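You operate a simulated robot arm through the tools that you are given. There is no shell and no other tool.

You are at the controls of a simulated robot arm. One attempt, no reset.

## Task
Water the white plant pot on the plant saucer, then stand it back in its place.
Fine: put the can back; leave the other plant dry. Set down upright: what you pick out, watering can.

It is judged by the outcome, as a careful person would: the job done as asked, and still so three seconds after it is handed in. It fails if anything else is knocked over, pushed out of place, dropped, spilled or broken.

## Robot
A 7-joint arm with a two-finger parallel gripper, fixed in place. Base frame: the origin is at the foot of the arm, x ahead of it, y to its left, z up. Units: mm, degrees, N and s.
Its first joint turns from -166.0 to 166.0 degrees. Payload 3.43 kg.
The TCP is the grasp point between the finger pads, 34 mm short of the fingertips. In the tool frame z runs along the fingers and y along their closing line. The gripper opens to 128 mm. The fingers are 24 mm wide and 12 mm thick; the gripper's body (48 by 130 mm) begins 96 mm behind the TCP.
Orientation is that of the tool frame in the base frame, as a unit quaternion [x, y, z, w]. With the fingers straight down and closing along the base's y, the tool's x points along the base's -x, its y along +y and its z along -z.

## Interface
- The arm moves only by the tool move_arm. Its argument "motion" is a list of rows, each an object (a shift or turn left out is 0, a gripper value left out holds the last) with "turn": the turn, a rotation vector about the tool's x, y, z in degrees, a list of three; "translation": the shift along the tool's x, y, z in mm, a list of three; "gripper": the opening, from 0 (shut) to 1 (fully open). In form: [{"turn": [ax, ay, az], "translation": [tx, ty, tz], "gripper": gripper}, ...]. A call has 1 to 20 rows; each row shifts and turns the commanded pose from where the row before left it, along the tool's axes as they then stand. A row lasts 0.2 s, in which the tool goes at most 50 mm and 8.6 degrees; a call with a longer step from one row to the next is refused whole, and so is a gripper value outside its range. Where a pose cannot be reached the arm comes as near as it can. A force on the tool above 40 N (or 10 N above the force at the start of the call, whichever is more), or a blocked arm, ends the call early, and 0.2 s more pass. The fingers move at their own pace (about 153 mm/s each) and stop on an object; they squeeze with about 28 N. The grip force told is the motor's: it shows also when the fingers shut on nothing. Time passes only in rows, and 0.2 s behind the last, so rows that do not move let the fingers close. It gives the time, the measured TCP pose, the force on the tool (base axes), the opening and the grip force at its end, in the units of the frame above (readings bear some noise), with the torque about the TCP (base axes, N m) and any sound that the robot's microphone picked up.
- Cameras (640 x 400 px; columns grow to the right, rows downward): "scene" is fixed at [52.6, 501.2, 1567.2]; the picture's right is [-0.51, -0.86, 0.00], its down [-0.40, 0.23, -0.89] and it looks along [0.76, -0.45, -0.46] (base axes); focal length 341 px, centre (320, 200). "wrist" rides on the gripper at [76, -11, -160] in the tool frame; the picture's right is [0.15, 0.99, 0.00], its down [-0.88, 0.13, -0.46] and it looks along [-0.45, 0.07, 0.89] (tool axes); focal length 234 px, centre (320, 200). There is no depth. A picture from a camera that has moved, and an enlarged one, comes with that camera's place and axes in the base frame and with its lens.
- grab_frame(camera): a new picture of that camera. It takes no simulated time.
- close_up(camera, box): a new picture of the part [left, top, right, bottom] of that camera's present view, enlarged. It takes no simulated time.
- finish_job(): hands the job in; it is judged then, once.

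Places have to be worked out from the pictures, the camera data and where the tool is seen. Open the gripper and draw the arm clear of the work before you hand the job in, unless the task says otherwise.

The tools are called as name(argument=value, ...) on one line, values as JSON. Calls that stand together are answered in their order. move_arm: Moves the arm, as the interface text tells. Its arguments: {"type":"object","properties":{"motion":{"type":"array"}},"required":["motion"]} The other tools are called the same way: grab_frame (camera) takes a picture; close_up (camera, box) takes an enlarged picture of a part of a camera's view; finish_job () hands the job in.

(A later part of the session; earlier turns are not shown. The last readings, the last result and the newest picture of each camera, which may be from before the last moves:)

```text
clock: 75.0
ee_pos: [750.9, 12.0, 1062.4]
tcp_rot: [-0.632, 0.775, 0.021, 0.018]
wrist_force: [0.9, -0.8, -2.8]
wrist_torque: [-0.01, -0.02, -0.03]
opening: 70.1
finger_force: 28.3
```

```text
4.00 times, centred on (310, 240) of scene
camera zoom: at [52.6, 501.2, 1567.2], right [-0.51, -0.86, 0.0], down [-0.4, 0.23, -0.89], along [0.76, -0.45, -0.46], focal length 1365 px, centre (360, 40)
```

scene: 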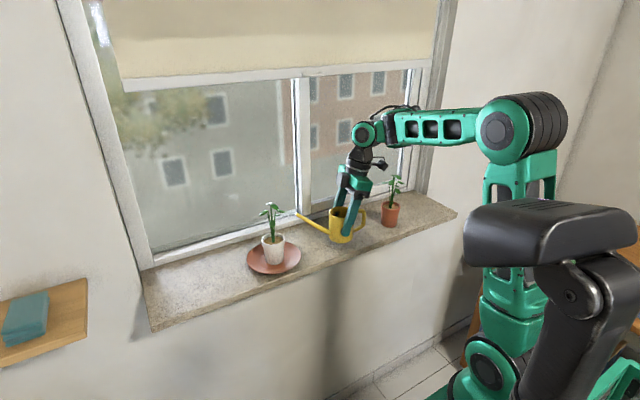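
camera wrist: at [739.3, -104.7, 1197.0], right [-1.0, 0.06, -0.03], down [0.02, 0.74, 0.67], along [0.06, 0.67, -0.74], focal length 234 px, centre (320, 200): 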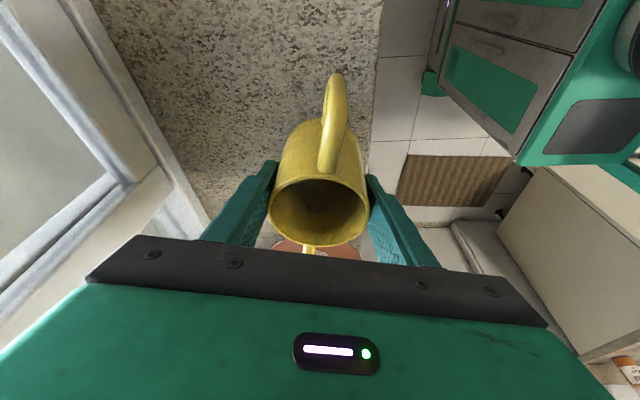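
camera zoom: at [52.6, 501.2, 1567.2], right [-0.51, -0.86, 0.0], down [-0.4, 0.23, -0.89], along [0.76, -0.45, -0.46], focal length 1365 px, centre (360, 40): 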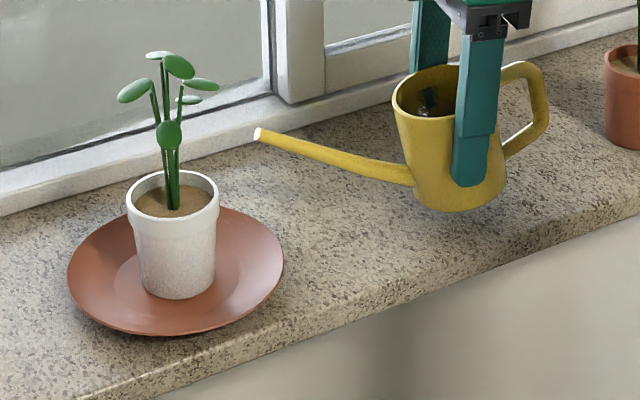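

The can rotates firmly with the hand, and the tip is where predicted (≈(774, 153, 1071)). I slide it in +y toward the pot's near rim, then check.

move_arm(motion=[{"translation": [-11.9, 2.83, 0.62]}, {"translation": [-11.9, 2.83, 0.62]}, {"translation": [-11.9, 2.83, 0.62]}, {"translation": [0, 0, 0]}])

close_up(camera="scene", box=[240, 190, 340, 252])

```text
clock: 76.0
ee_pos: [748.6, 48.5, 1064.6]
tcp_rot: [-0.632, 0.775, 0.021, 0.019]
wrist_force: [0.2, 0.4, -3.1]
wrist_torque: [-0.01, 0.0, 0.04]
opening: 70.1
finger_force: 28.0
```

```text
6.40 times, centred on (290, 221) of scene
camera zoom: at [52.6, 501.2, 1567.2], right [-0.51, -0.86, 0.0], down [-0.4, 0.23, -0.89], along [0.76, -0.45, -0.46], focal length 2184 px, centre (512, 66)
```

zoom: 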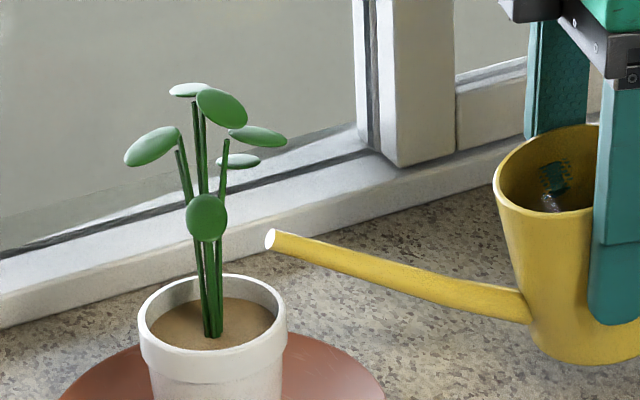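

The tip is now just above the near rim (y≈189), well under the leaves. I slide 13 mm further so it's over the soil.

move_arm(motion=[{"translation": [-6.4, 1.3, 0.3]}, {"translation": [-6.4, 1.3, 0.3]}, {"translation": [0, 0, 0]}])

close_up(camera="scene", box=[240, 190, 340, 252])

```text
clock: 76.8
ee_pos: [748.8, 60.6, 1063.7]
tcp_rot: [-0.631, 0.775, 0.021, 0.019]
wrist_force: [0.2, 0.0, -2.4]
wrist_torque: [-0.01, 0.01, 0.0]
opening: 69.8
finger_force: 28.0
```

```text
6.40 times, centred on (290, 221) of scene
camera zoom: at [52.6, 501.2, 1567.2], right [-0.51, -0.86, 0.0], down [-0.4, 0.23, -0.89], along [0.76, -0.45, -0.46], focal length 2184 px, centre (512, 66)
```

zoom: 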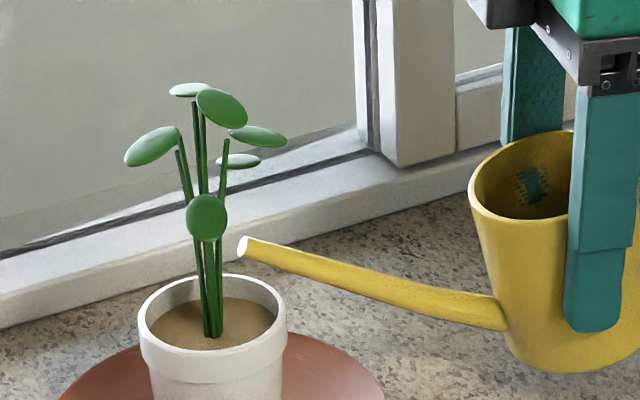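

The tip is over the soil at about (772, 202, 1072), inside the rim by ~13 mm. I now tilt about the tip (TCP rising as the can rotates) to ~24°, and look for water.

move_arm(motion=[{"turn": [0, 3, 0], "translation": [-0.15, 0, -7.5]}, {"turn": [0, 3, 0], "translation": [-0.15, 0, -7.5]}, {"turn": [0, 3, 0], "translation": [-0.15, 0, -7.5]}, {"turn": [0, 3, 0], "translation": [-0.15, 0, -7.5]}, {"turn": [0, 0, 0]}])

close_up(camera="scene", box=[240, 170, 384, 260])

```text
clock: 78.0
ee_pos: [749.2, 61.6, 1093.2]
tcp_rot: [-0.63, 0.773, -0.045, -0.063]
wrist_force: [-0.9, -1.2, -2.1]
wrist_torque: [0.01, 0.01, 0.01]
opening: 70.0
finger_force: 28.1
```

```text
4.44 times, centred on (312, 215) of scene
camera zoom: at [52.6, 501.2, 1567.2], right [-0.51, -0.86, 0.0], down [-0.4, 0.23, -0.89], along [0.76, -0.45, -0.46], focal length 1517 px, centre (356, 133)
```

zoom: 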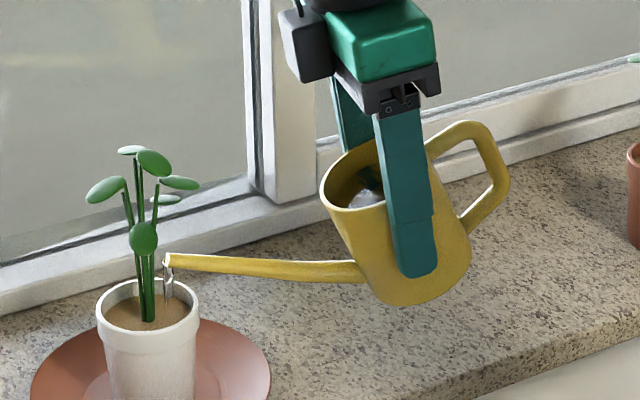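

Water is flowing from the spout straight into the pot. I hold the pose for a second and watch the stream, soil and saucer.

move_arm(motion=[{"turn": [0, 0, 0]}, {"turn": [0, 0, 0]}, {"turn": [0, 0, 0]}, {"turn": [0, 0, 0]}])

close_up(camera="scene", box=[240, 190, 340, 252])

```text
clock: 79.0
ee_pos: [750.2, 62.5, 1092.4]
tcp_rot: [-0.631, 0.772, -0.046, -0.062]
wrist_force: [0.1, -0.5, -2.7]
wrist_torque: [0.02, -0.02, 0.0]
opening: 69.8
finger_force: 27.9
```

```text
6.40 times, centred on (290, 221) of scene
camera zoom: at [52.6, 501.2, 1567.2], right [-0.51, -0.86, 0.0], down [-0.4, 0.23, -0.89], along [0.76, -0.45, -0.46], focal length 2184 px, centre (512, 66)
```

zoom: 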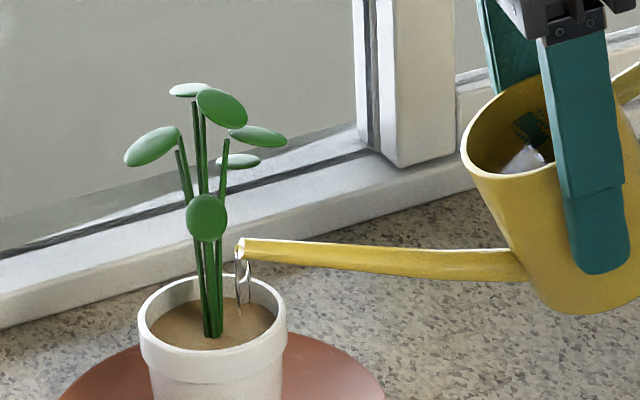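

The stream lands on the soil inside the rim; the saucer and sill stay dry. I keep pouring for two more seconds.

move_arm(motion=[{"turn": [0, 0, 0]}, {"turn": [0, 0, 0]}, {"turn": [0, 0, 0]}, {"turn": [0, 0, 0]}, {"turn": [0, 0, 0]}, {"turn": [0, 0, 0]}, {"turn": [0, 0, 0]}, {"turn": [0, 0, 0]}, {"turn": [0, 0, 0]}])

close_up(camera="scene", box=[240, 190, 340, 252])

```text
clock: 81.0
ee_pos: [749.3, 61.7, 1092.3]
tcp_rot: [-0.631, 0.772, -0.046, -0.062]
wrist_force: [0.2, 0.5, -3.2]
wrist_torque: [-0.02, 0.04, 0.0]
opening: 69.8
finger_force: 28.1
```

```text
6.40 times, centred on (290, 221) of scene
camera zoom: at [52.6, 501.2, 1567.2], right [-0.51, -0.86, 0.0], down [-0.4, 0.23, -0.89], along [0.76, -0.45, -0.46], focal length 2184 px, centre (512, 66)
```

zoom: 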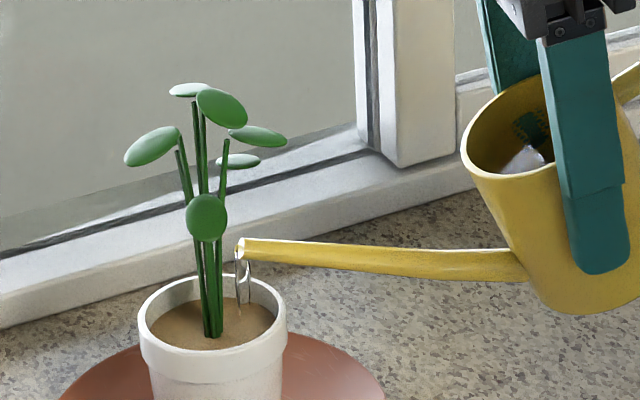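

The soil's look has hardly changed, so I zoom in to judge the amount of water and the flow.

close_up(camera="scene", box=[255, 222, 295, 247])

grab_frame(camera="wrist")

```text
16.00 times, centred on (275, 234) of scene
camera zoom: at [52.6, 501.2, 1567.2], right [-0.51, -0.86, 0.0], down [-0.4, 0.23, -0.89], along [0.76, -0.45, -0.46], focal length 5461 px, centre (1040, -352)
```

zoom: 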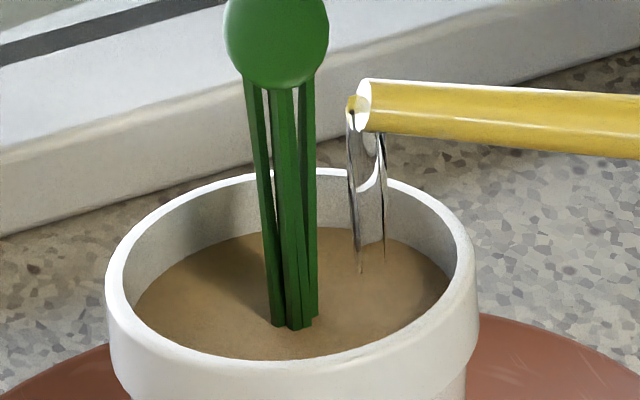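

```text
taken
camera wrist: at [751.6, 9.0, 1262.1], right [-1.0, 0.06, 0.03], down [0.06, 0.95, 0.32], along [-0.01, 0.32, -0.95], focal length 234 px, centre (320, 200)
```

wrist: 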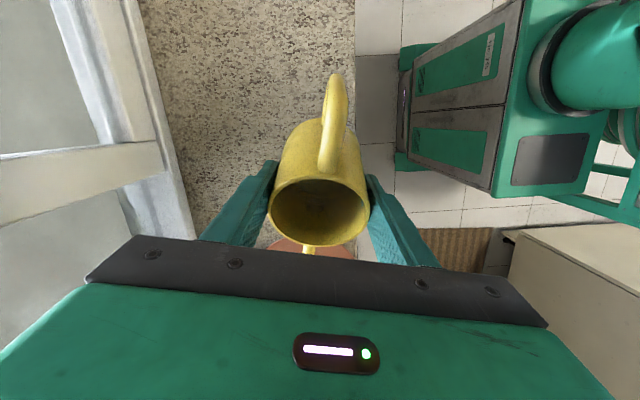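

A clear stream falls from the tip onto the soil. I tilt a little more (to ~30°) about the tip for a stronger flow, hold, and check again.

move_arm(motion=[{"turn": [0, 3, 0], "translation": [-0.15, 0, -7.5]}, {"turn": [0, 3, 0], "translation": [-0.15, 0, -7.5]}, {"turn": [0, 0, 0]}, {"turn": [0, 0, 0]}, {"turn": [0, 0, 0]}])

close_up(camera="scene", box=[240, 180, 352, 250])

close_up(camera="scene", box=[255, 222, 295, 247])

```text
clock: 82.2
ee_pos: [750.1, 64.4, 1107.4]
tcp_rot: [-0.627, 0.768, -0.078, -0.103]
wrist_force: [0.0, -0.2, -3.0]
wrist_torque: [0.02, -0.02, -0.02]
opening: 70.0
finger_force: 28.3
```

```text
5.71 times, centred on (296, 215) of scene
camera zoom: at [52.6, 501.2, 1567.2], right [-0.51, -0.86, 0.0], down [-0.4, 0.23, -0.89], along [0.76, -0.45, -0.46], focal length 1950 px, centre (457, 114)
```

zoom: 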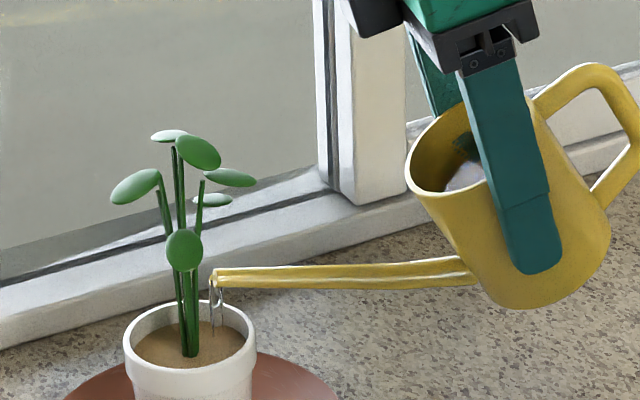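

```text
16.00 times, centred on (275, 234) of scene
camera zoom: at [52.6, 501.2, 1567.2], right [-0.51, -0.86, 0.0], down [-0.4, 0.23, -0.89], along [0.76, -0.45, -0.46], focal length 5461 px, centre (1040, -352)
```

zoom: 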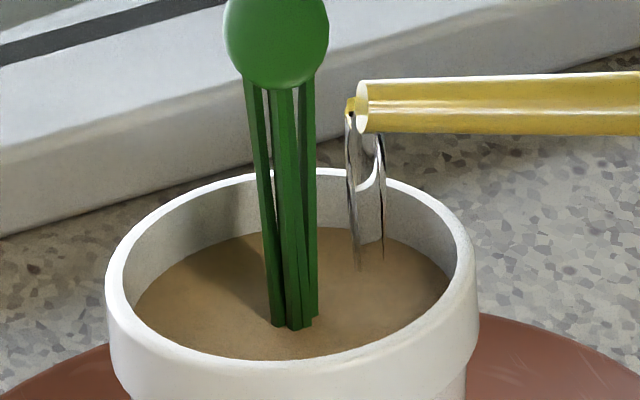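

The tip stays put and the flow is clean. I hold for three more seconds and compare the soil.

move_arm(motion=[{"turn": [0, 0, 0]}, {"turn": [0, 0, 0]}, {"turn": [0, 0, 0]}, {"turn": [0, 0, 0]}, {"turn": [0, 0, 0]}, {"turn": [0, 0, 0]}, {"turn": [0, 0, 0]}, {"turn": [0, 0, 0]}, {"turn": [0, 0, 0]}, {"turn": [0, 0, 0]}, {"turn": [0, 0, 0]}, {"turn": [0, 0, 0]}, {"turn": [0, 0, 0]}, {"turn": [0, 0, 0]}])

close_up(camera="scene", box=[240, 180, 352, 250])

close_up(camera="scene", box=[255, 222, 295, 247])

```text
clock: 85.2
ee_pos: [750.3, 64.5, 1107.5]
tcp_rot: [-0.626, 0.769, -0.076, -0.103]
wrist_force: [0.1, 0.6, -2.8]
wrist_torque: [0.02, 0.02, 0.0]
opening: 70.2
finger_force: 27.8
```

```text
5.71 times, centred on (296, 215) of scene
camera zoom: at [52.6, 501.2, 1567.2], right [-0.51, -0.86, 0.0], down [-0.4, 0.23, -0.89], along [0.76, -0.45, -0.46], focal length 1950 px, centre (457, 114)
```

zoom: 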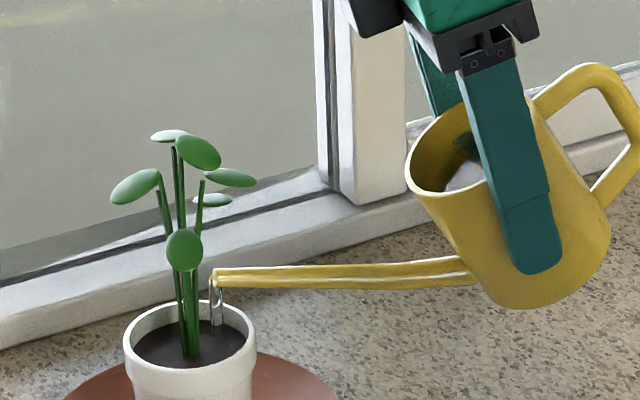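

```text
16.00 times, centred on (275, 234) of scene
camera zoom: at [52.6, 501.2, 1567.2], right [-0.51, -0.86, 0.0], down [-0.4, 0.23, -0.89], along [0.76, -0.45, -0.46], focal length 5461 px, centre (1040, -352)
```

zoom: 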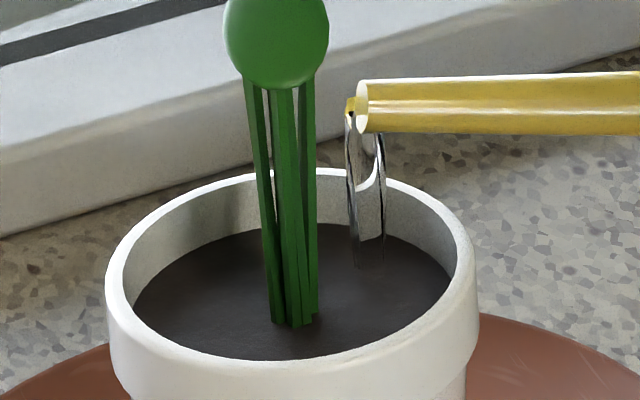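

The soil has turned dark: the plant is watered. I tilt the can back to ~12° about the tip to stop the flow, staying over the pot until dripping ends.

move_arm(motion=[{"turn": [0, -3, 0], "translation": [-0.15, 0, 7.5]}, {"turn": [0, -3, 0], "translation": [-0.15, 0, 7.5]}, {"turn": [0, -3, 0], "translation": [-0.15, 0, 7.5]}, {"turn": [0, -3, 0], "translation": [-0.15, 0, 7.5]}, {"turn": [0, -3, 0], "translation": [-0.15, 0, 7.5]}, {"turn": [0, -3, 0], "translation": [-0.15, 0, 7.5]}, {"turn": [0, 0, 0]}, {"turn": [0, 0, 0]}, {"turn": [0, 0, 0]}])

close_up(camera="scene", box=[240, 180, 352, 250])

```text
clock: 87.2
ee_pos: [749.3, 59.5, 1064.6]
tcp_rot: [-0.632, 0.775, 0.021, 0.019]
wrist_force: [0.0, 0.1, -2.5]
wrist_torque: [0.0, 0.02, 0.02]
opening: 69.9
finger_force: 27.9
```

```text
5.71 times, centred on (296, 215) of scene
camera zoom: at [52.6, 501.2, 1567.2], right [-0.51, -0.86, 0.0], down [-0.4, 0.23, -0.89], along [0.76, -0.45, -0.46], focal length 1950 px, centre (457, 114)
```

zoom: 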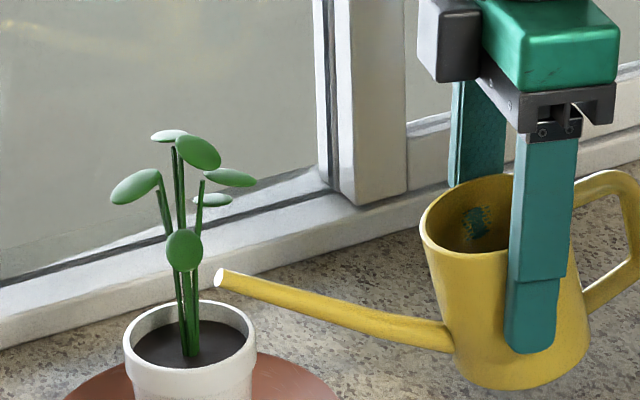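

The flow has stopped cleanly. I slide the spout back out in -y the way it came and level the can.

move_arm(motion=[{"translation": [11.9, -2.83, -0.62]}, {"translation": [11.9, -2.83, -0.62]}, {"translation": [11.9, -2.83, -0.62]}, {"translation": [11.9, -2.83, -0.62]}, {"translation": [0, 0, 0]}, {"turn": [0, -3, 0]}, {"turn": [0, -3, 0]}, {"turn": [0, -3, 0]}, {"turn": [0, -3, 0]}, {"turn": [0, 0, 0]}])

close_up(camera="scene", box=[230, 190, 390, 290])

```text
clock: 89.4
ee_pos: [750.3, 11.6, 1062.1]
tcp_rot: [-0.626, 0.769, 0.087, 0.1]
wrist_force: [0.2, -0.2, -3.2]
wrist_torque: [-0.02, 0.01, 0.03]
opening: 70.1
finger_force: 28.4
```

```text
4.00 times, centred on (310, 240) of scene
camera zoom: at [52.6, 501.2, 1567.2], right [-0.51, -0.86, 0.0], down [-0.4, 0.23, -0.89], along [0.76, -0.45, -0.46], focal length 1365 px, centre (360, 40)
```

zoom: 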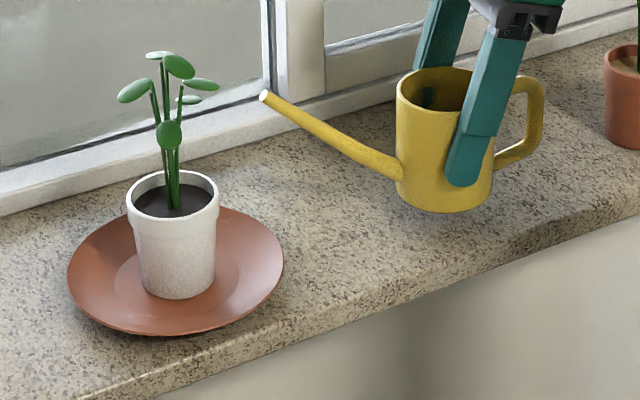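

The can is level again with no slip in the grip, and the pot is undisturbed with dark soil. I back off in front of the sill and carry the can toward its place.

move_arm(motion=[{"translation": [1.25, 9.3, -0.33]}, {"translation": [2.5, 18.6, -0.67]}, {"translation": [2.5, 18.6, -0.67]}, {"translation": [2.5, 18.6, -0.67]}, {"translation": [2.5, 18.6, -0.67]}, {"translation": [2.5, 18.6, -0.67]}, {"translation": [2.5, 18.6, -0.67]}, {"translation": [2.5, 18.6, -0.67]}, {"translation": [1.25, 9.3, -0.33]}, {"translation": [0, 0, 0]}, {"translation": [-9.5, 2.0, 2.5]}, {"translation": [-20.8, 4.4, 5.6]}, {"translation": [-20.8, 4.4, 5.6]}, {"translation": [-20.8, 4.4, 5.6]}, {"translation": [-20.8, 4.4, 5.6]}, {"translation": [-20.8, 4.4, 5.6]}, {"translation": [-20.8, 4.4, 5.6]}, {"translation": [-20.8, 4.4, 5.6]}, {"translation": [-9.5, 2.0, 2.5]}, {"translation": [0, 0, 0]}])

grab_frame(camera="scene")

```text
clock: 93.6
ee_pos: [598.6, 194.7, 1064.8]
tcp_rot: [-0.626, 0.768, 0.087, 0.099]
wrist_force: [0.6, 0.5, -3.2]
wrist_torque: [0.01, 0.0, -0.01]
opening: 70.2
finger_force: 27.9
```

```text
taken
```

scene: 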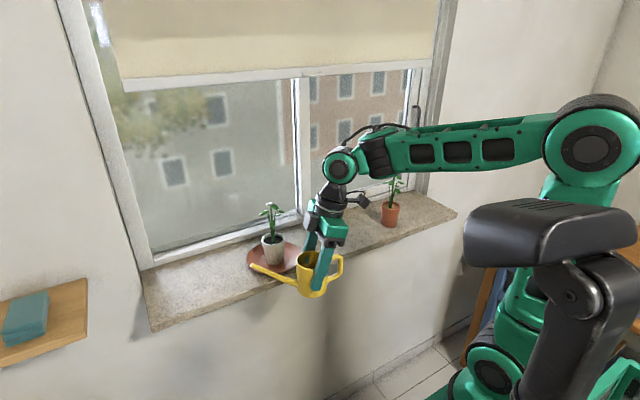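

All is steady. I continue in +y to the can's original y of about 427.

move_arm(motion=[{"translation": [-9.5, 2.0, 2.5]}, {"translation": [-20.8, 4.4, 5.6]}, {"translation": [-20.8, 4.4, 5.6]}, {"translation": [-20.8, 4.4, 5.6]}, {"translation": [-20.8, 4.4, 5.6]}, {"translation": [-20.8, 4.4, 5.6]}, {"translation": [-20.8, 4.4, 5.6]}, {"translation": [-20.8, 4.4, 5.6]}, {"translation": [-20.8, 4.4, 5.6]}, {"translation": [-20.8, 4.4, 5.6]}, {"translation": [-20.8, 4.4, 5.6]}, {"translation": [-2.3, 0.5, 0.6]}, {"translation": [0, 0, 0]}])

grab_frame(camera="scene")

```text
clock: 96.4
ee_pos: [599.2, 428.4, 1066.3]
tcp_rot: [-0.627, 0.768, 0.087, 0.1]
wrist_force: [0.3, -0.8, -2.7]
wrist_torque: [-0.01, -0.01, 0.01]
opening: 69.9
finger_force: 27.9
```

```text
taken
```

scene: 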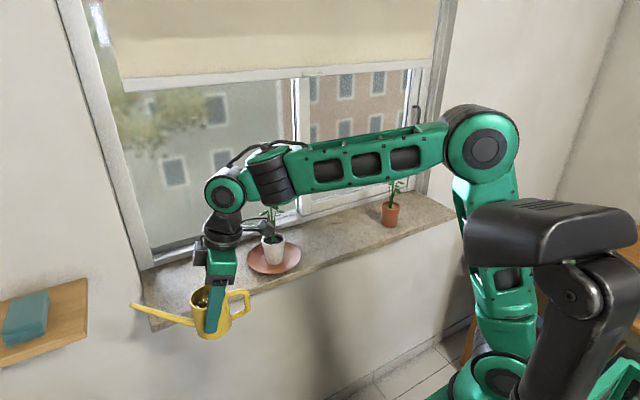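

Now I move forward to the can's original x≈775, still 25 mm above the sill.

move_arm(motion=[{"translation": [-1.8, -9.6, 0.5]}, {"translation": [-3.63, -19.2, 0.98]}, {"translation": [-3.63, -19.2, 0.98]}, {"translation": [-3.63, -19.2, 0.98]}, {"translation": [-3.63, -19.2, 0.98]}, {"translation": [-3.63, -19.2, 0.98]}, {"translation": [-3.63, -19.2, 0.98]}, {"translation": [-3.63, -19.2, 0.98]}, {"translation": [-3.63, -19.2, 0.98]}, {"translation": [-1.8, -9.6, 0.5]}, {"translation": [0, 0, 0]}])

close_up(camera="scene", box=[120, 200, 280, 300])

```text
clock: 98.8
ee_pos: [776.3, 425.4, 1065.0]
tcp_rot: [-0.625, 0.769, 0.087, 0.1]
wrist_force: [-0.6, 0.2, -3.6]
wrist_torque: [0.0, 0.0, -0.03]
opening: 69.7
finger_force: 28.5
```

```text
4.00 times, centred on (200, 250) of scene
camera zoom: at [52.6, 501.2, 1567.2], right [-0.51, -0.86, 0.0], down [-0.4, 0.23, -0.89], along [0.76, -0.45, -0.46], focal length 1365 px, centre (800, 0)
```

zoom: 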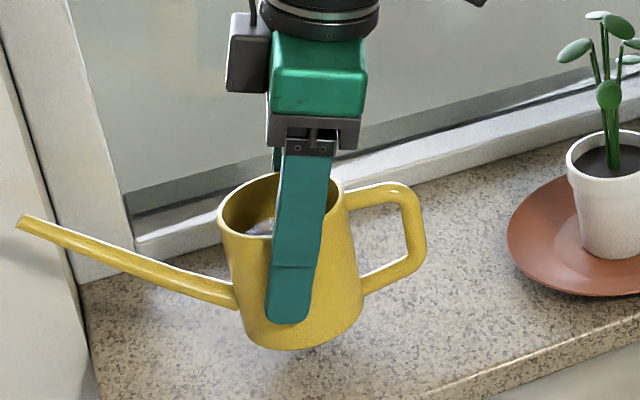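

In position. I lower the can 22 mm, then feel for the sill in small steps (contact expected near TCP z≈1039).

move_arm(motion=[{"translation": [1.43, 0, 5.3]}, {"translation": [1.43, 0, 5.3]}, {"translation": [1.43, 0, 5.3]}, {"translation": [1.2, 0, 4.4]}, {"translation": [0, 0, 0]}])

move_arm(motion=[{"translation": [0.5, 0, 1.9]}, {"translation": [0, 0, 0]}])

close_up(camera="scene", box=[120, 200, 280, 300])

```text
clock: 100.0
ee_pos: [776.3, 425.3, 1043.8]
tcp_rot: [-0.626, 0.768, 0.086, 0.099]
wrist_force: [0.4, -0.8, -2.8]
wrist_torque: [-0.01, 0.02, 0.0]
opening: 70.1
finger_force: 27.6
```

```text
clock: 100.6
ee_pos: [776.7, 424.9, 1041.9]
tcp_rot: [-0.627, 0.768, 0.086, 0.099]
wrist_force: [0.1, -0.4, -3.2]
wrist_torque: [-0.03, -0.04, -0.01]
opening: 70.1
finger_force: 28.3
```

```text
4.00 times, centred on (200, 250) of scene
camera zoom: at [52.6, 501.2, 1567.2], right [-0.51, -0.86, 0.0], down [-0.4, 0.23, -0.89], along [0.76, -0.45, -0.46], focal length 1365 px, centre (800, 0)
```

zoom: 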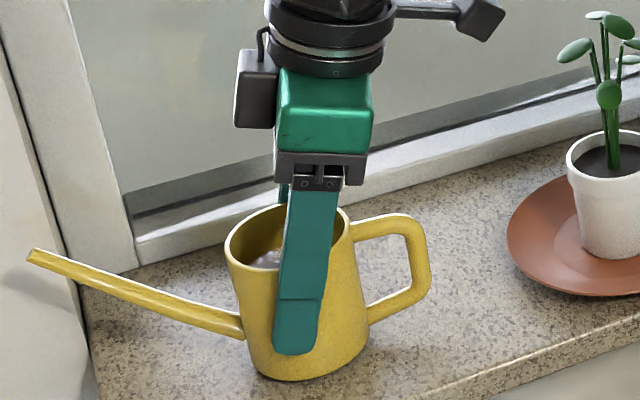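

About 3 mm remain; compared with the original picture the can is ~2 mm low in y. I correct that and then lower in small steps until contact.

move_arm(motion=[{"translation": [-1.7, 1.4, 0.45]}, {"translation": [0.26, 0, 0.97]}, {"translation": [0, 0, 0]}])

move_arm(motion=[{"translation": [0.26, 0, 0.97]}, {"translation": [0, 0, 0]}])

move_arm(motion=[{"translation": [0.26, 0, 0.97]}, {"translation": [0, 0, 0]}])

```text
clock: 101.4
ee_pos: [775.1, 428.8, 1039.9]
tcp_rot: [-0.627, 0.768, 0.087, 0.099]
wrist_force: [0.1, 0.0, -2.4]
wrist_torque: [-0.02, 0.0, -0.02]
opening: 70.0
finger_force: 28.0
```

```text
clock: 102.0
ee_pos: [775.8, 427.4, 1039.0]
tcp_rot: [-0.626, 0.768, 0.087, 0.1]
wrist_force: [0.3, -0.5, -2.4]
wrist_torque: [-0.03, -0.01, 0.01]
opening: 70.0
finger_force: 27.9
```

```text
clock: 102.6
ee_pos: [775.1, 427.4, 1038.5]
tcp_rot: [-0.626, 0.768, 0.086, 0.1]
wrist_force: [-1.1, -1.3, 4.3]
wrist_torque: [-0.08, -0.23, -0.09]
opening: 69.8
finger_force: 28.5
```

Contact at z≈1038.5 (+4.3 N): the can stands on the sill. I open the fingers to release it.

move_arm(motion=[{"gripper": 0.62}, {"gripper": 0.8}, {"gripper": 0.8}])

close_up(camera="scene", box=[120, 200, 280, 300])

close_up(camera="wrist", box=[190, 60, 450, 280])

```text
clock: 103.4
ee_pos: [775.8, 427.7, 1038.5]
tcp_rot: [-0.626, 0.768, 0.087, 0.1]
wrist_force: [0.4, 0.4, -0.6]
wrist_torque: [-0.06, -0.02, 0.03]
opening: 102.3
finger_force: 0.1
```

```text
4.00 times, centred on (200, 250) of scene
camera zoom: at [52.6, 501.2, 1567.2], right [-0.51, -0.86, 0.0], down [-0.4, 0.23, -0.89], along [0.76, -0.45, -0.46], focal length 1365 px, centre (800, 0)
```

zoom: 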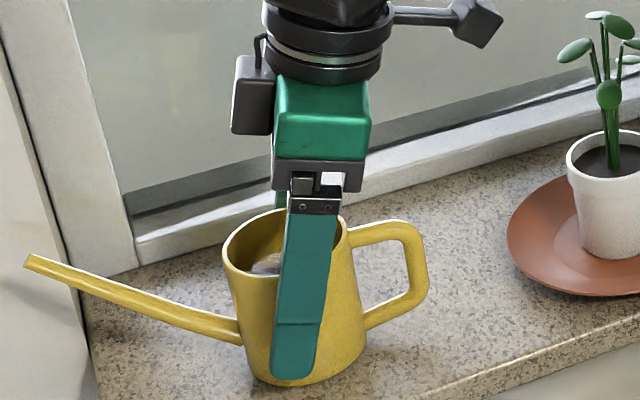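

```text
1.82 times, centred on (320, 170) of wrist
camera zoom: at [764.3, 311.2, 1172.3], right [-1.0, 0.06, -0.03], down [0.02, 0.74, 0.67], along [0.06, 0.67, -0.74], focal length 426 px, centre (320, 254)
```

zoom: 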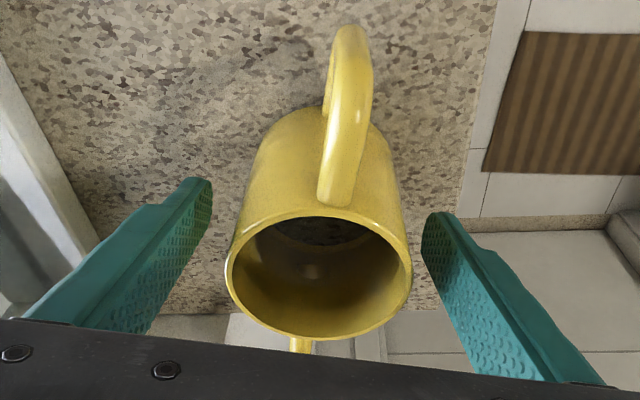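

The can stands upright in its original spot (the spout tip matches the first picture). I withdraw straight up, then un-lean and move to free space in front.

move_arm(motion=[{"translation": [-4.2, 0, -15.7]}, {"translation": [-8.4, 0, -31.4]}, {"translation": [-8.4, 0, -31.4]}, {"translation": [-8.4, 0, -31.4]}, {"translation": [-4.2, 0, -15.7]}, {"turn": [0, 7.5, 0]}, {"turn": [0, 7.5, 0]}, {"translation": [0, 0, 0]}, {"translation": [31.5, 27.2, -15]}, {"translation": [31.5, 27.2, -15]}, {"translation": [31.5, 27.2, -15]}, {"translation": [31.5, 27.2, -15]}, {"translation": [31.5, 27.2, -15]}, {"translation": [0, 0, 0]}])

grab_frame(camera="scene")

```text
clock: 106.4
ee_pos: [612.5, 299.4, 1243.0]
tcp_rot: [-0.631, 0.775, 0.004, -0.001]
wrist_force: [0.6, -0.1, 0.1]
wrist_torque: [0.03, 0.01, -0.06]
opening: 102.2
finger_force: 0.0
```

```text
taken
```

scene: 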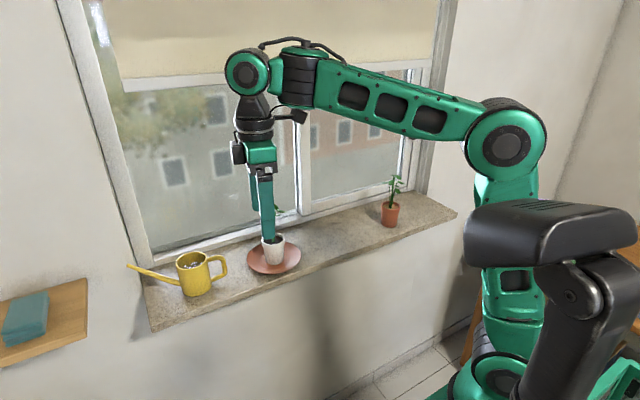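

The can is left standing. I yaw the tool back to its first orientation and pitch it forward again, ready to fetch the white pot.

move_arm(motion=[{"turn": [0, 0, 7.82]}, {"turn": [0, 0, 7.82]}, {"turn": [0, 0, 7.82]}, {"turn": [0, 0, 7.82]}, {"turn": [0, 0, 7.82]}, {"turn": [0, 0, 7.82]}, {"turn": [0, 0, 7.82]}, {"turn": [0, 0, 7.82]}, {"turn": [0, 0, 7.82]}, {"turn": [0, 0, 7.82]}, {"turn": [0, 0, 0]}])

move_arm(motion=[{"turn": [0, -8.13, 0]}, {"turn": [0, -8.13, 0]}, {"turn": [0, -8.13, 0]}, {"turn": [0, -8.13, 0]}, {"turn": [0, -8.13, 0]}, {"turn": [0, -8.13, 0]}, {"turn": [0, -8.13, 0]}, {"turn": [0, -8.13, 0]}, {"turn": [0, 0, 0]}])

grab_frame(camera="scene")

grab_frame(camera="wrist")

```text
clock: 108.8
ee_pos: [612.4, 299.7, 1244.0]
tcp_rot: [-0.001, 1.0, 0.003, -0.005]
wrist_force: [-0.3, 0.3, 0.2]
wrist_torque: [0.03, 0.03, 0.0]
opening: 102.6
finger_force: 0.1
```

```text
clock: 110.6
ee_pos: [653.9, 257.4, 1221.2]
tcp_rot: [0.042, 0.895, 0.044, 0.443]
wrist_force: [2.0, 0.6, -0.8]
wrist_torque: [-0.02, 0.02, -0.02]
opening: 102.3
finger_force: 0.0
stopped in row 8: the arm was blocked; the commanded pose is now the measured one
```

```text
taken
```

scene: 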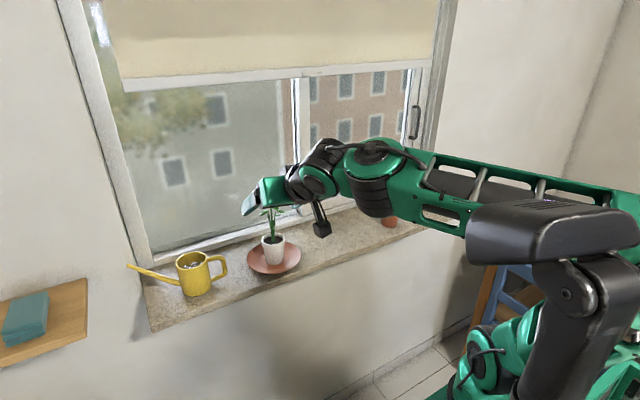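

```text
taken
camera wrist: at [480.4, 247.7, 1256.4], right [-0.05, 1.0, 0.0], down [0.17, 0.01, 0.98], along [0.98, 0.05, -0.17], focal length 234 px, centre (320, 200)
```

wrist: 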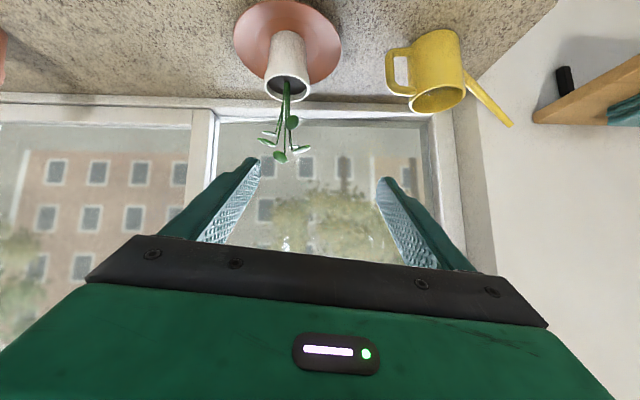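

The arm folded into a blocked posture at (654, 257, 1221); nothing on the sill was touched. I ease outward and up to free it, and then look.

move_arm(motion=[{"translation": [-11.5, -0.5, 3.9]}, {"translation": [-23, -1, 7.7]}, {"translation": [-23, -1, 7.7]}, {"translation": [-11.5, -0.5, 3.9]}, {"translation": [0, 0, 0]}])

grab_frame(camera="scene")

```text
clock: 111.8
ee_pos: [710.3, 251.9, 1264.2]
tcp_rot: [0.038, 0.893, 0.044, 0.446]
wrist_force: [-0.9, 0.3, -0.5]
wrist_torque: [0.01, 0.01, 0.0]
opening: 102.3
finger_force: 0.0
```

```text
taken
```

scene: 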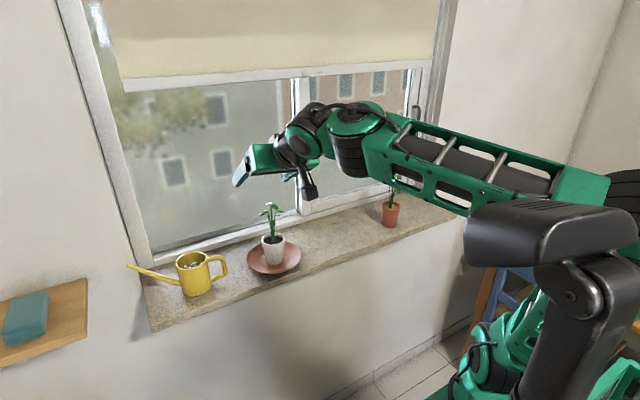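

Freed. I correct the orientation back to the pure 65° forward pitch here, where there is more room.

move_arm(motion=[{"turn": [0.96, -6.0, -3.2]}, {"turn": [0.96, -6.0, -3.2]}, {"turn": [0, 0, 0]}])

grab_frame(camera="scene")

grab_frame(camera="wrist")

```text
clock: 112.8
ee_pos: [722.6, 223.3, 1260.1]
tcp_rot: [0.028, 0.86, 0.031, 0.509]
wrist_force: [2.4, 1.5, -1.2]
wrist_torque: [-0.09, -0.03, -0.12]
opening: 102.3
finger_force: 0.1
stopped in row 3: the arm was blocked; the commanded pose is now the measured one
```

```text
taken
```

scene: 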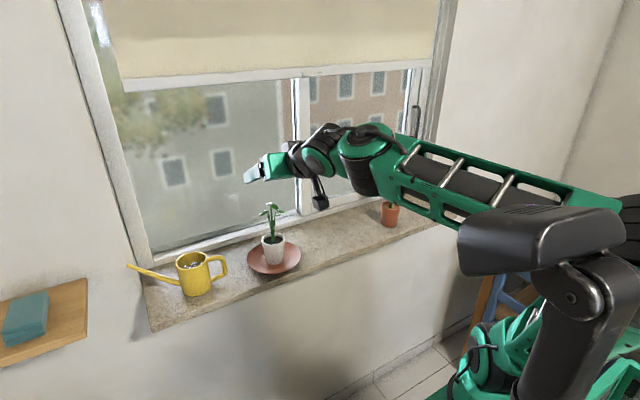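

```text
taken
camera wrist: at [545.7, 212.2, 1269.1], right [-0.05, 1.0, -0.05], down [0.02, 0.05, 1.0], along [1.0, 0.05, -0.03], focal length 234 px, centre (320, 200)
```

wrist: 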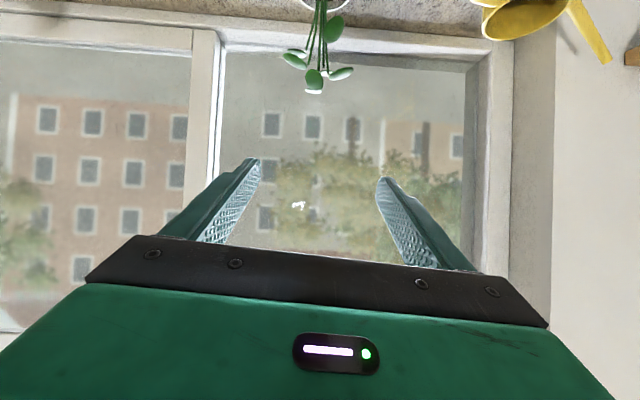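

The call was blocked again and the dark grey object in the foreground seems to have shifted. I need to see what it is before moving further.

close_up(camera="scene", box=[420, 180, 640, 400])

```text
1.82 times, centred on (530, 290) of scene
camera zoom: at [52.6, 501.2, 1567.2], right [-0.51, -0.86, 0.0], down [-0.4, 0.23, -0.89], along [0.76, -0.45, -0.46], focal length 620 px, centre (-62, 36)
```

zoom: 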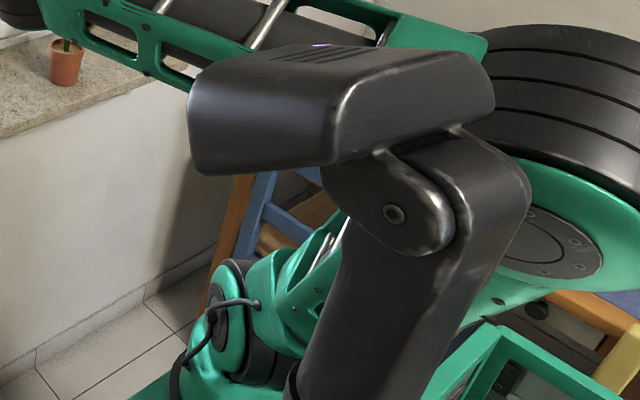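

That object is a mast with a hinged head next to the arm, and the elbow, which has dropped into a low posture, is up against it. I un-pitch a little to raise the elbow away from it, watching the mast.

move_arm(motion=[{"turn": [0.3, 5, -0.3]}, {"turn": [0.3, 5, -0.3]}, {"turn": [0, 0, 0]}])

grab_frame(camera="scene")

```text
clock: 113.6
ee_pos: [715.8, 228.7, 1262.0]
tcp_rot: [0.018, 0.899, 0.022, 0.437]
wrist_force: [1.7, -0.2, 0.3]
wrist_torque: [-0.02, -0.01, -0.03]
opening: 102.3
finger_force: 0.0
```

```text
taken
```

scene: 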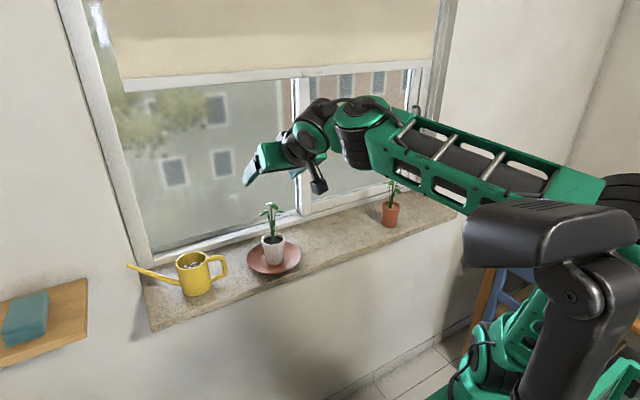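

The mast's head returned to its original place once the elbow backed off. I continue un-pitching to vertical so the elbow comes fully up.

move_arm(motion=[{"turn": [0.37, 7.4, -0.3]}, {"turn": [0.37, 7.4, -0.3]}, {"turn": [0.37, 7.4, -0.3]}, {"turn": [0.37, 7.4, -0.3]}, {"turn": [0.37, 7.4, -0.3]}, {"turn": [0.37, 7.4, -0.3]}, {"turn": [0.37, 7.4, -0.3]}, {"turn": [0, 0, 0]}])

grab_frame(camera="scene")

```text
clock: 115.6
ee_pos: [670.4, 268.5, 1272.4]
tcp_rot: [-0.044, 0.999, 0.002, 0.007]
wrist_force: [-0.2, -0.2, -0.3]
wrist_torque: [0.03, -0.14, 0.01]
opening: 102.4
finger_force: 0.2
stopped in row 8: the arm was blocked; the commanded pose is now the measured one
```

```text
taken
```

scene: 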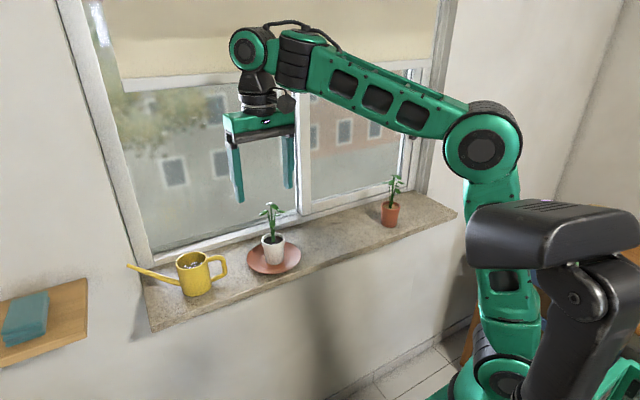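

The elbow is back up. I zoom in on the mast to see whether the arm still touches it.

close_up(camera="scene", box=[440, 180, 640, 305])

grab_frame(camera="wrist")

```text
3.20 times, centred on (540, 242) of scene
camera zoom: at [52.6, 501.2, 1567.2], right [-0.51, -0.86, 0.0], down [-0.4, 0.23, -0.89], along [0.76, -0.45, -0.46], focal length 1092 px, centre (-384, 64)
```

zoom: 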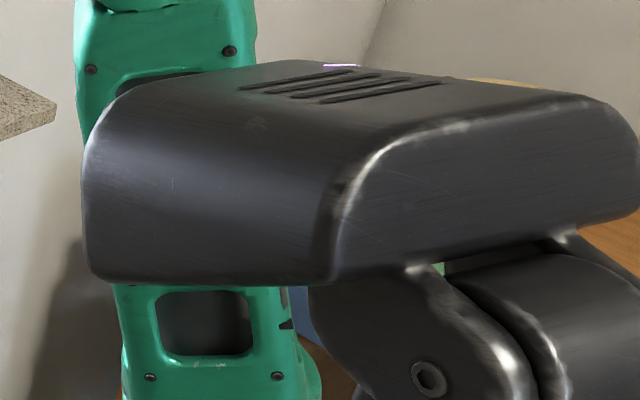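

```text
taken
camera wrist: at [594.7, 248.1, 1431.2], right [-0.23, 0.97, 0.0], down [0.86, 0.21, 0.47], along [0.46, 0.11, -0.88], focal length 234 px, centre (320, 200)
```

wrist: 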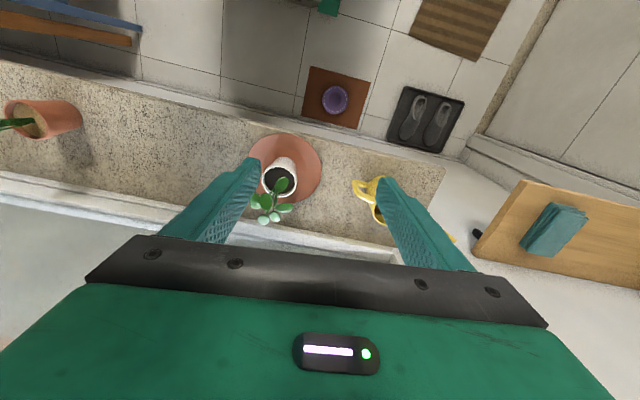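

The mast looks like the robot's own sensor head, close behind the upper arm. To avoid it, I'll repeat the posture path that worked before: go vertical to the far -y side and pitch there. First I ease away in -y, straightening the small yaw error.

move_arm(motion=[{"translation": [-2, -10, 0]}, {"translation": [-2, -20, 0]}, {"translation": [-2, -30, 0]}, {"turn": [0, 0, 2.5]}, {"turn": [0, 0, 2.5]}, {"translation": [0, 0, 0]}])

close_up(camera="scene", box=[440, 180, 640, 305])

grab_frame(camera="scene")

```text
clock: 117.0
ee_pos: [686.6, 207.1, 1270.2]
tcp_rot: [0.003, 1.0, 0.002, 0.005]
wrist_force: [-0.4, 0.4, 0.5]
wrist_torque: [0.0, 0.0, 0.02]
opening: 102.4
finger_force: 0.0
```

```text
3.20 times, centred on (540, 242) of scene
camera zoom: at [52.6, 501.2, 1567.2], right [-0.51, -0.86, 0.0], down [-0.4, 0.23, -0.89], along [0.76, -0.45, -0.46], focal length 1092 px, centre (-384, 64)
```

zoom: 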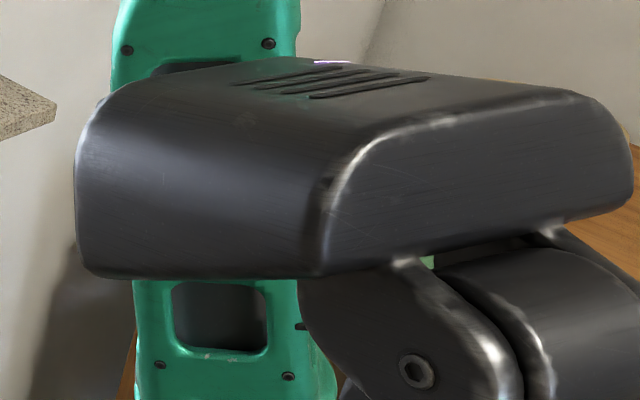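

```text
taken
```

scene: 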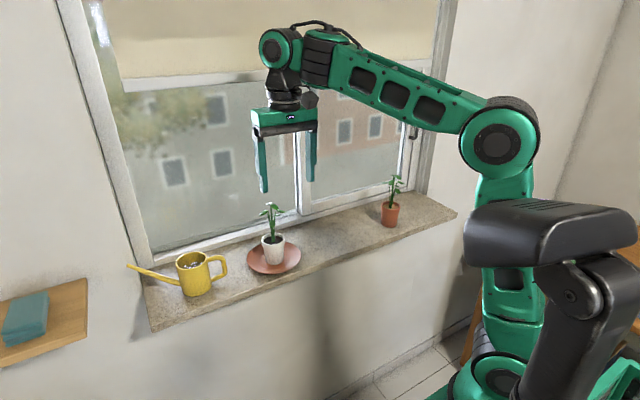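

The mast is back at exactly its original spot (its bolt is at the same pixel as at the start), so it is a compliant part of the robot and is unharmed. I now travel, tool vertical, to the -y side where pitching worked before.

move_arm(motion=[{"translation": [4, -20, 2]}, {"translation": [7.7, -42, 4.6]}, {"translation": [7.7, -42, 4.6]}, {"translation": [7.7, -42, 4.6]}, {"translation": [7.7, -42, 4.6]}, {"translation": [7.7, -42, 4.6]}, {"translation": [7.7, -42, 4.6]}, {"translation": [7.7, -42, 4.6]}, {"translation": [7.7, -42, 4.6]}, {"translation": [7.7, -42, 4.6]}, {"translation": [7.7, -42, 4.6]}, {"translation": [7.7, -42, 4.6]}, {"translation": [7.7, -42, 4.6]}, {"translation": [4, -20, 2]}, {"translation": [0, 0, 0]}])

grab_frame(camera="scene")

```text
clock: 120.2
ee_pos: [583.1, -335.0, 1207.1]
tcp_rot: [0.002, 1.0, -0.001, 0.006]
wrist_force: [0.0, -0.7, -0.5]
wrist_torque: [0.0, -0.01, 0.02]
opening: 102.4
finger_force: 0.1
```

```text
taken
```

scene: 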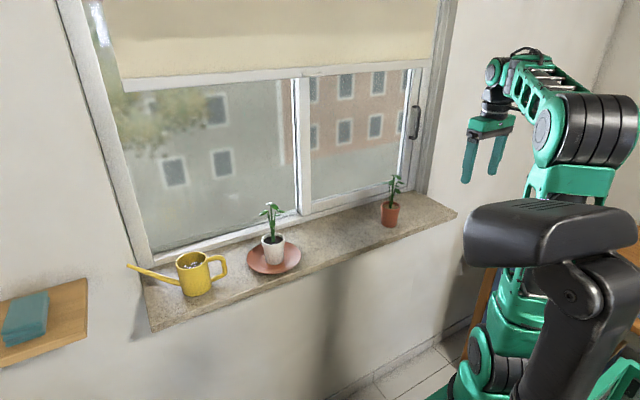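

I'm in the same posture as at the beginning. I pitch forward 64° here, as before.

move_arm(motion=[{"turn": [0, -8.05, 0]}, {"turn": [0, -8.05, 0]}, {"turn": [0, -8.05, 0]}, {"turn": [0, -8.05, 0]}, {"turn": [0, -8.05, 0]}, {"turn": [0, -8.05, 0]}, {"turn": [0, -8.05, 0]}, {"turn": [0, -8.05, 0]}, {"turn": [0, 0, 0]}])

grab_frame(camera="scene")

```text
clock: 122.2
ee_pos: [585.0, -335.5, 1207.8]
tcp_rot: [0.001, 0.843, 0.0, 0.538]
wrist_force: [-0.1, -0.6, 0.2]
wrist_torque: [0.02, 0.0, -0.01]
opening: 102.4
finger_force: 0.0
```

```text
taken
```

scene: 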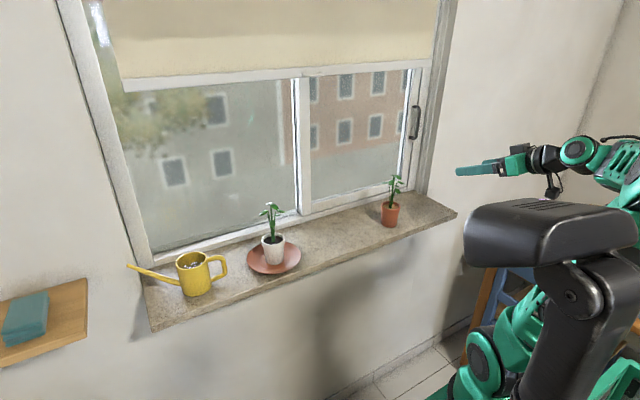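

Pitched cleanly. I set the opening to 79 mm, move forward to x≈740 at z≈1230, and cross above the terracotta plant toward the saucer.

move_arm(motion=[{"translation": [-17, 7, 26.3], "gripper": 0.62}, {"translation": [-17, 7, 26.3]}, {"translation": [-17, 7, 26.3]}, {"translation": [-17, 7, 26.3]}, {"translation": [-17, 7, 26.3]}, {"translation": [0, 20, 0]}, {"translation": [0, 40, 0]}, {"translation": [0, 40, 0]}, {"translation": [0, 40, 0]}, {"translation": [0, 40, 0]}, {"translation": [0, 40, 0]}, {"translation": [0, 40, 0]}, {"translation": [0, 20, 0]}, {"translation": [0, 0, 0]}])

grab_frame(camera="scene")

```text
clock: 125.2
ee_pos: [741.5, -21.7, 1231.9]
tcp_rot: [0.003, 0.842, 0.0, 0.539]
wrist_force: [0.0, -0.5, 0.1]
wrist_torque: [0.04, -0.01, -0.01]
opening: 79.5
finger_force: 0.0
```

```text
taken
```

scene: 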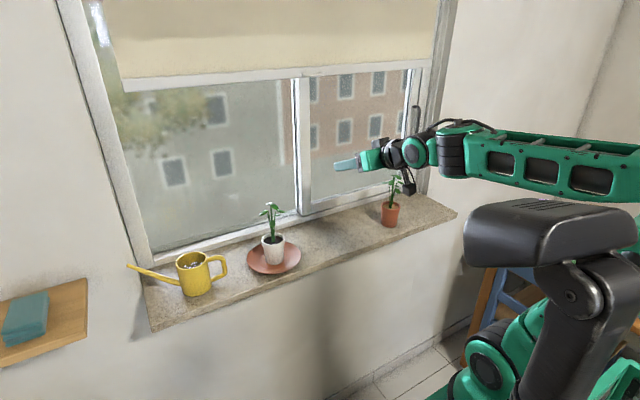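

The same good posture as on the first crossing. I continue to y≈218 at this height.

move_arm(motion=[{"translation": [0, 20, 0]}, {"translation": [0, 36, 0]}, {"translation": [0, 36, 0]}, {"translation": [0, 36, 0]}, {"translation": [0, 36, 0]}, {"translation": [0, 36, 0]}, {"translation": [0, 20, 0]}, {"translation": [0, 20, 0]}, {"translation": [0, 0, 0]}])

grab_frame(camera="scene")

```text
clock: 127.2
ee_pos: [743.3, 218.4, 1230.5]
tcp_rot: [0.002, 0.843, 0.0, 0.538]
wrist_force: [-0.8, -0.2, -0.1]
wrist_torque: [-0.02, -0.01, 0.0]
opening: 79.3
finger_force: 0.1
```

```text
taken
```

scene: 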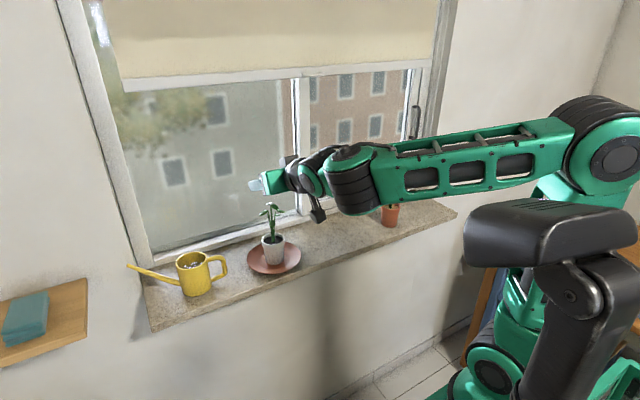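

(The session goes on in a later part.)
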